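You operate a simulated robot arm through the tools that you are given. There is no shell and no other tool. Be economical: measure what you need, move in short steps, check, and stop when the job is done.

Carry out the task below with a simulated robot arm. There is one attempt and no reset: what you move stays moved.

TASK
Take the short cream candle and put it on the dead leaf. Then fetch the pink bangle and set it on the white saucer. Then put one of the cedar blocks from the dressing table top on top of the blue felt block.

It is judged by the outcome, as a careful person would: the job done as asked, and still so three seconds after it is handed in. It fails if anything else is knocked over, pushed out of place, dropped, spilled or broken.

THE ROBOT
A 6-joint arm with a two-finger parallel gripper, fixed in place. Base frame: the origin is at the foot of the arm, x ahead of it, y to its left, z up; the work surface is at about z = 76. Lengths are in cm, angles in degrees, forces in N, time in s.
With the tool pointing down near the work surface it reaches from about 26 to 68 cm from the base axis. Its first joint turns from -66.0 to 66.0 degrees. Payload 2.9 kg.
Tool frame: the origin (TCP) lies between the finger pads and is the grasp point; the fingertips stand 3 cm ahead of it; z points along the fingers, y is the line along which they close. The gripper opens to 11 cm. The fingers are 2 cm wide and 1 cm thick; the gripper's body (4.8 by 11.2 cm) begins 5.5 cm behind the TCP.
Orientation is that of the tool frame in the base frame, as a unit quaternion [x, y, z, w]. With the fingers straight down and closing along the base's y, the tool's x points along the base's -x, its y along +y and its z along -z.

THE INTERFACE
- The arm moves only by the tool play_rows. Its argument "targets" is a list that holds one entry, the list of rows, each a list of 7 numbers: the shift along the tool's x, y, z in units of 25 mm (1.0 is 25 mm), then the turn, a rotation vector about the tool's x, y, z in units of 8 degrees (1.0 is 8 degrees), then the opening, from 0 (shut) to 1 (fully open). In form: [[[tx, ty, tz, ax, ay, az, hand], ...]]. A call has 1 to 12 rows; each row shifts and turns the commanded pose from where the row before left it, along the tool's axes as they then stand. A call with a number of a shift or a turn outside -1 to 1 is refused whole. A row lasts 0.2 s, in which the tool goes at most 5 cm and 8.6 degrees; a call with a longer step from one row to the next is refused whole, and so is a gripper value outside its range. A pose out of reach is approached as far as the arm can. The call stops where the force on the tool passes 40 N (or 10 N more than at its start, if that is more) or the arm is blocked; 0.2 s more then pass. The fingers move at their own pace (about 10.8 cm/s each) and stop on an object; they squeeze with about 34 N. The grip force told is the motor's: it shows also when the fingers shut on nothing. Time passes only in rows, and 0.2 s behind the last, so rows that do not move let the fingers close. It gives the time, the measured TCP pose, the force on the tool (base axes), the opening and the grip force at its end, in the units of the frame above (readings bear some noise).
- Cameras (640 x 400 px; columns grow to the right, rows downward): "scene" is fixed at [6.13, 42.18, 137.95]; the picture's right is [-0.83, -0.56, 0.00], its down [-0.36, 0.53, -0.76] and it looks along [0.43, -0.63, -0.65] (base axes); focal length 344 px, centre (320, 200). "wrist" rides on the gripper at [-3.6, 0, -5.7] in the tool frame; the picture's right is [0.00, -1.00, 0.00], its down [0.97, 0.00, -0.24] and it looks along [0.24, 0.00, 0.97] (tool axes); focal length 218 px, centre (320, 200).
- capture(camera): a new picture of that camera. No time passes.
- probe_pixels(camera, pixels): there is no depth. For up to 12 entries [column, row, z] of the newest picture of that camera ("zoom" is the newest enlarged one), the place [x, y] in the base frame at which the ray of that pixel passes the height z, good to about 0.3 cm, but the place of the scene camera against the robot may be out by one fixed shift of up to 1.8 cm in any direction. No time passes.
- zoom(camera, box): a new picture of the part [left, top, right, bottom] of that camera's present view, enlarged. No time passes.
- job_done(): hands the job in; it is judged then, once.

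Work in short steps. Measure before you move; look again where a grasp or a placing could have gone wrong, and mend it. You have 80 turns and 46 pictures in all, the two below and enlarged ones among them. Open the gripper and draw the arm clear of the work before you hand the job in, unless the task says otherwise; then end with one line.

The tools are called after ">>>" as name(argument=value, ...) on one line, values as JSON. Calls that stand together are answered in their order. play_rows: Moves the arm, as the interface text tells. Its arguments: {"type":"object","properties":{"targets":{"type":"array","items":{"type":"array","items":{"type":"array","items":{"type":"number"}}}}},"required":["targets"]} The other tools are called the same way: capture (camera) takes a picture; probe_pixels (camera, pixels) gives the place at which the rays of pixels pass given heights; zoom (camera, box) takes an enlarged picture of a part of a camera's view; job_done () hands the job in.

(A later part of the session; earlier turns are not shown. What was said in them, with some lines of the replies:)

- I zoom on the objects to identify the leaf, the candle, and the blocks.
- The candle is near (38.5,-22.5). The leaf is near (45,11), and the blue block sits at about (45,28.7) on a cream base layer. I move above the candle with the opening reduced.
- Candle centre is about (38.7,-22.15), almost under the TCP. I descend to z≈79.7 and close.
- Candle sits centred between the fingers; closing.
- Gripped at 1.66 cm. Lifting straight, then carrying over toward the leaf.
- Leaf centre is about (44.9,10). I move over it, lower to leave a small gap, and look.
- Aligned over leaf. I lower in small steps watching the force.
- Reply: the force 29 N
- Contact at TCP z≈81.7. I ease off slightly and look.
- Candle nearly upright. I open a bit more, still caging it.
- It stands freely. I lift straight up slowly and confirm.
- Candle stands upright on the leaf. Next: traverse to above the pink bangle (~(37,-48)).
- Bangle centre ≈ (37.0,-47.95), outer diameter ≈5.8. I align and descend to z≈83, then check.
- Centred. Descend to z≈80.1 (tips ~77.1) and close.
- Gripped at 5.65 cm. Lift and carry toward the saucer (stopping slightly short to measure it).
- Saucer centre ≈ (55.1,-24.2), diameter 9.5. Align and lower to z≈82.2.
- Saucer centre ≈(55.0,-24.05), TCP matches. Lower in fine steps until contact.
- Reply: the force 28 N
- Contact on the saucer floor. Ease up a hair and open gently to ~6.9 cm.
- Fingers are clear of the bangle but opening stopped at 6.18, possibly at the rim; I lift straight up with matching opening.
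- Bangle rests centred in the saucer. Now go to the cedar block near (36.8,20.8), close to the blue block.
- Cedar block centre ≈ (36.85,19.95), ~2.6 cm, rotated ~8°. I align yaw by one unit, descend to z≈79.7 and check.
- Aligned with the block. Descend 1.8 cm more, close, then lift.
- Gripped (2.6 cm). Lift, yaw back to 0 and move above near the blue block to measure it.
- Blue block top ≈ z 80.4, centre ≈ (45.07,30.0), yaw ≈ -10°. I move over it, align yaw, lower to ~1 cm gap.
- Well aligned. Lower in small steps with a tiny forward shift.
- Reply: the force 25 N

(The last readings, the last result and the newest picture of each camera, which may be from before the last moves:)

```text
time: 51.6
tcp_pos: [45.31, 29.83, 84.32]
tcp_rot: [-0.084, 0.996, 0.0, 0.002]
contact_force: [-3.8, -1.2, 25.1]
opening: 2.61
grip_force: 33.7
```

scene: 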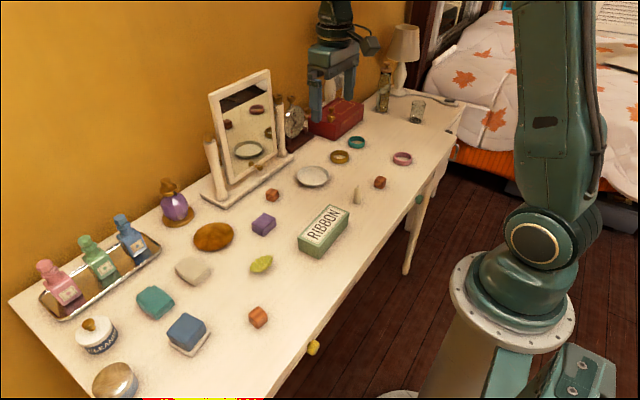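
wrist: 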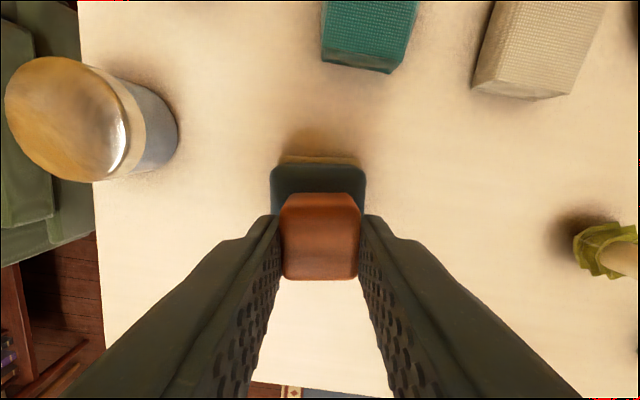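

Contact at z≈84.35. Ease up, open, and retreat vertically.

>>> play_rows(targets=[[[0, 0, -0.08, 0, 0, 0, 0.1], [0, 0, 0, 0, 0, 0, 0.3], [0, 0, 0, 0, 0, 0, 0.42], [0, 0, 0, 0, 0, 0, 0.42], [0, 0, -0.4, 0, 0, 0, 0.42], [0, 0, -0.8, 0, 0, 0, 0.42], [0, 0, -1, 0, 0, 0, 0.42], [0, 0, -1, 0, 0, 0, 0.42], [0, 0, -1, 0, 0, 0, 0.42], [0, 0, -1, 0, 0, 0, 0.42], [0, 0, -1, 0, 0, 0, 0.42], [0, 0, 0, 0, 0, 0, 0.42]]])

>>> capture(camera="wrist")

>>> capture(camera="scene")

```text
time: 54.2
tcp_pos: [45.2, 29.99, 99.7]
tcp_rot: [-0.083, 0.997, 0.0, 0.0]
contact_force: [-0.2, 0.3, -0.4]
opening: 4.61
grip_force: 0.1
```

```text
7 pictures are left
```

wrist: 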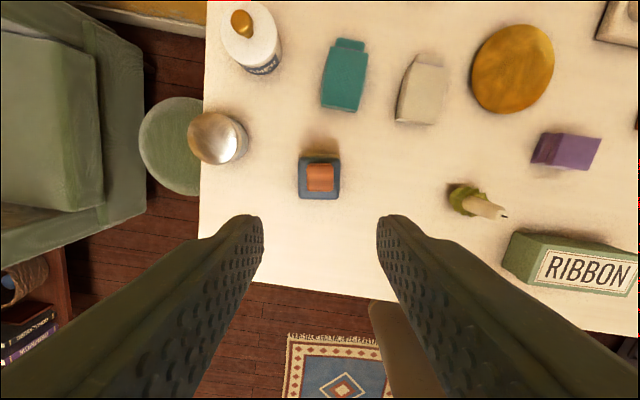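

```text
6 pictures are left
```

scene: 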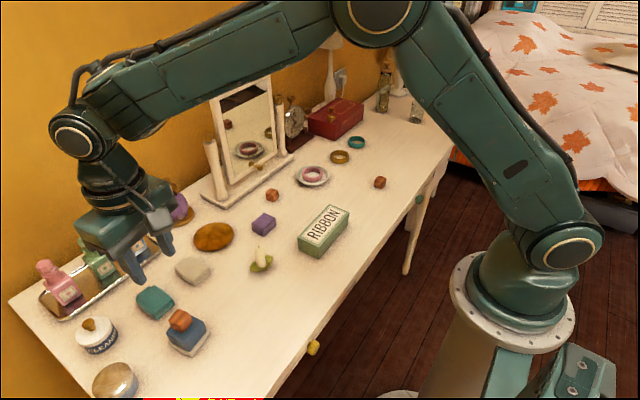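

All three are placed. I draw the arm up and away, then take a last look.

>>> play_rows(targets=[[[0, 0, -1, 0, 0, 0, 0.42], [0, 0, -1, 0, 0, 0, 0.42], [0, 0, -1, 0, 0, 0, 0.42], [0, 0, -1, 0, 0, 0, 0.42], [0.3, -1, 0, 0, 0, 0, 0.42], [0.3, -1, 0, 0, 0, 0, 0.42], [0.3, -1, 0, 0, 0, 0, 0.42], [0.3, -1, 0, 0, 0, 0, 0.42], [0.3, -1, 0, 0, 0, 0, 0.42], [0.3, -1, 0, 0, 0, 0, 0.42], [0.3, -1, 0, 0, 0, 0, 0.42], [0, 0, 0, 0, 0, 0, 0.42]]])

>>> capture(camera="scene")

```text
time: 56.8
tcp_pos: [42.79, 11.93, 109.67]
tcp_rot: [-0.083, 0.997, 0.001, -0.001]
contact_force: [-0.2, 0.1, 0.1]
opening: 4.61
grip_force: 0.1
```

```text
5 pictures are left
```

scene: 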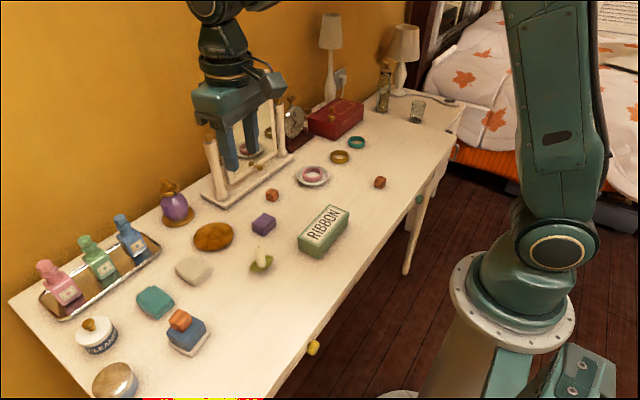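

The picture shows all three placed, nothing else moved, gripper open and clear.

>>> job_done()

```text
The job is handed in.
```

The candle stands on the dead leaf, the pink bangle sits in the white saucer, and one cedar block rests on top of the blue felt block; nothing else looked disturbed in the last picture.
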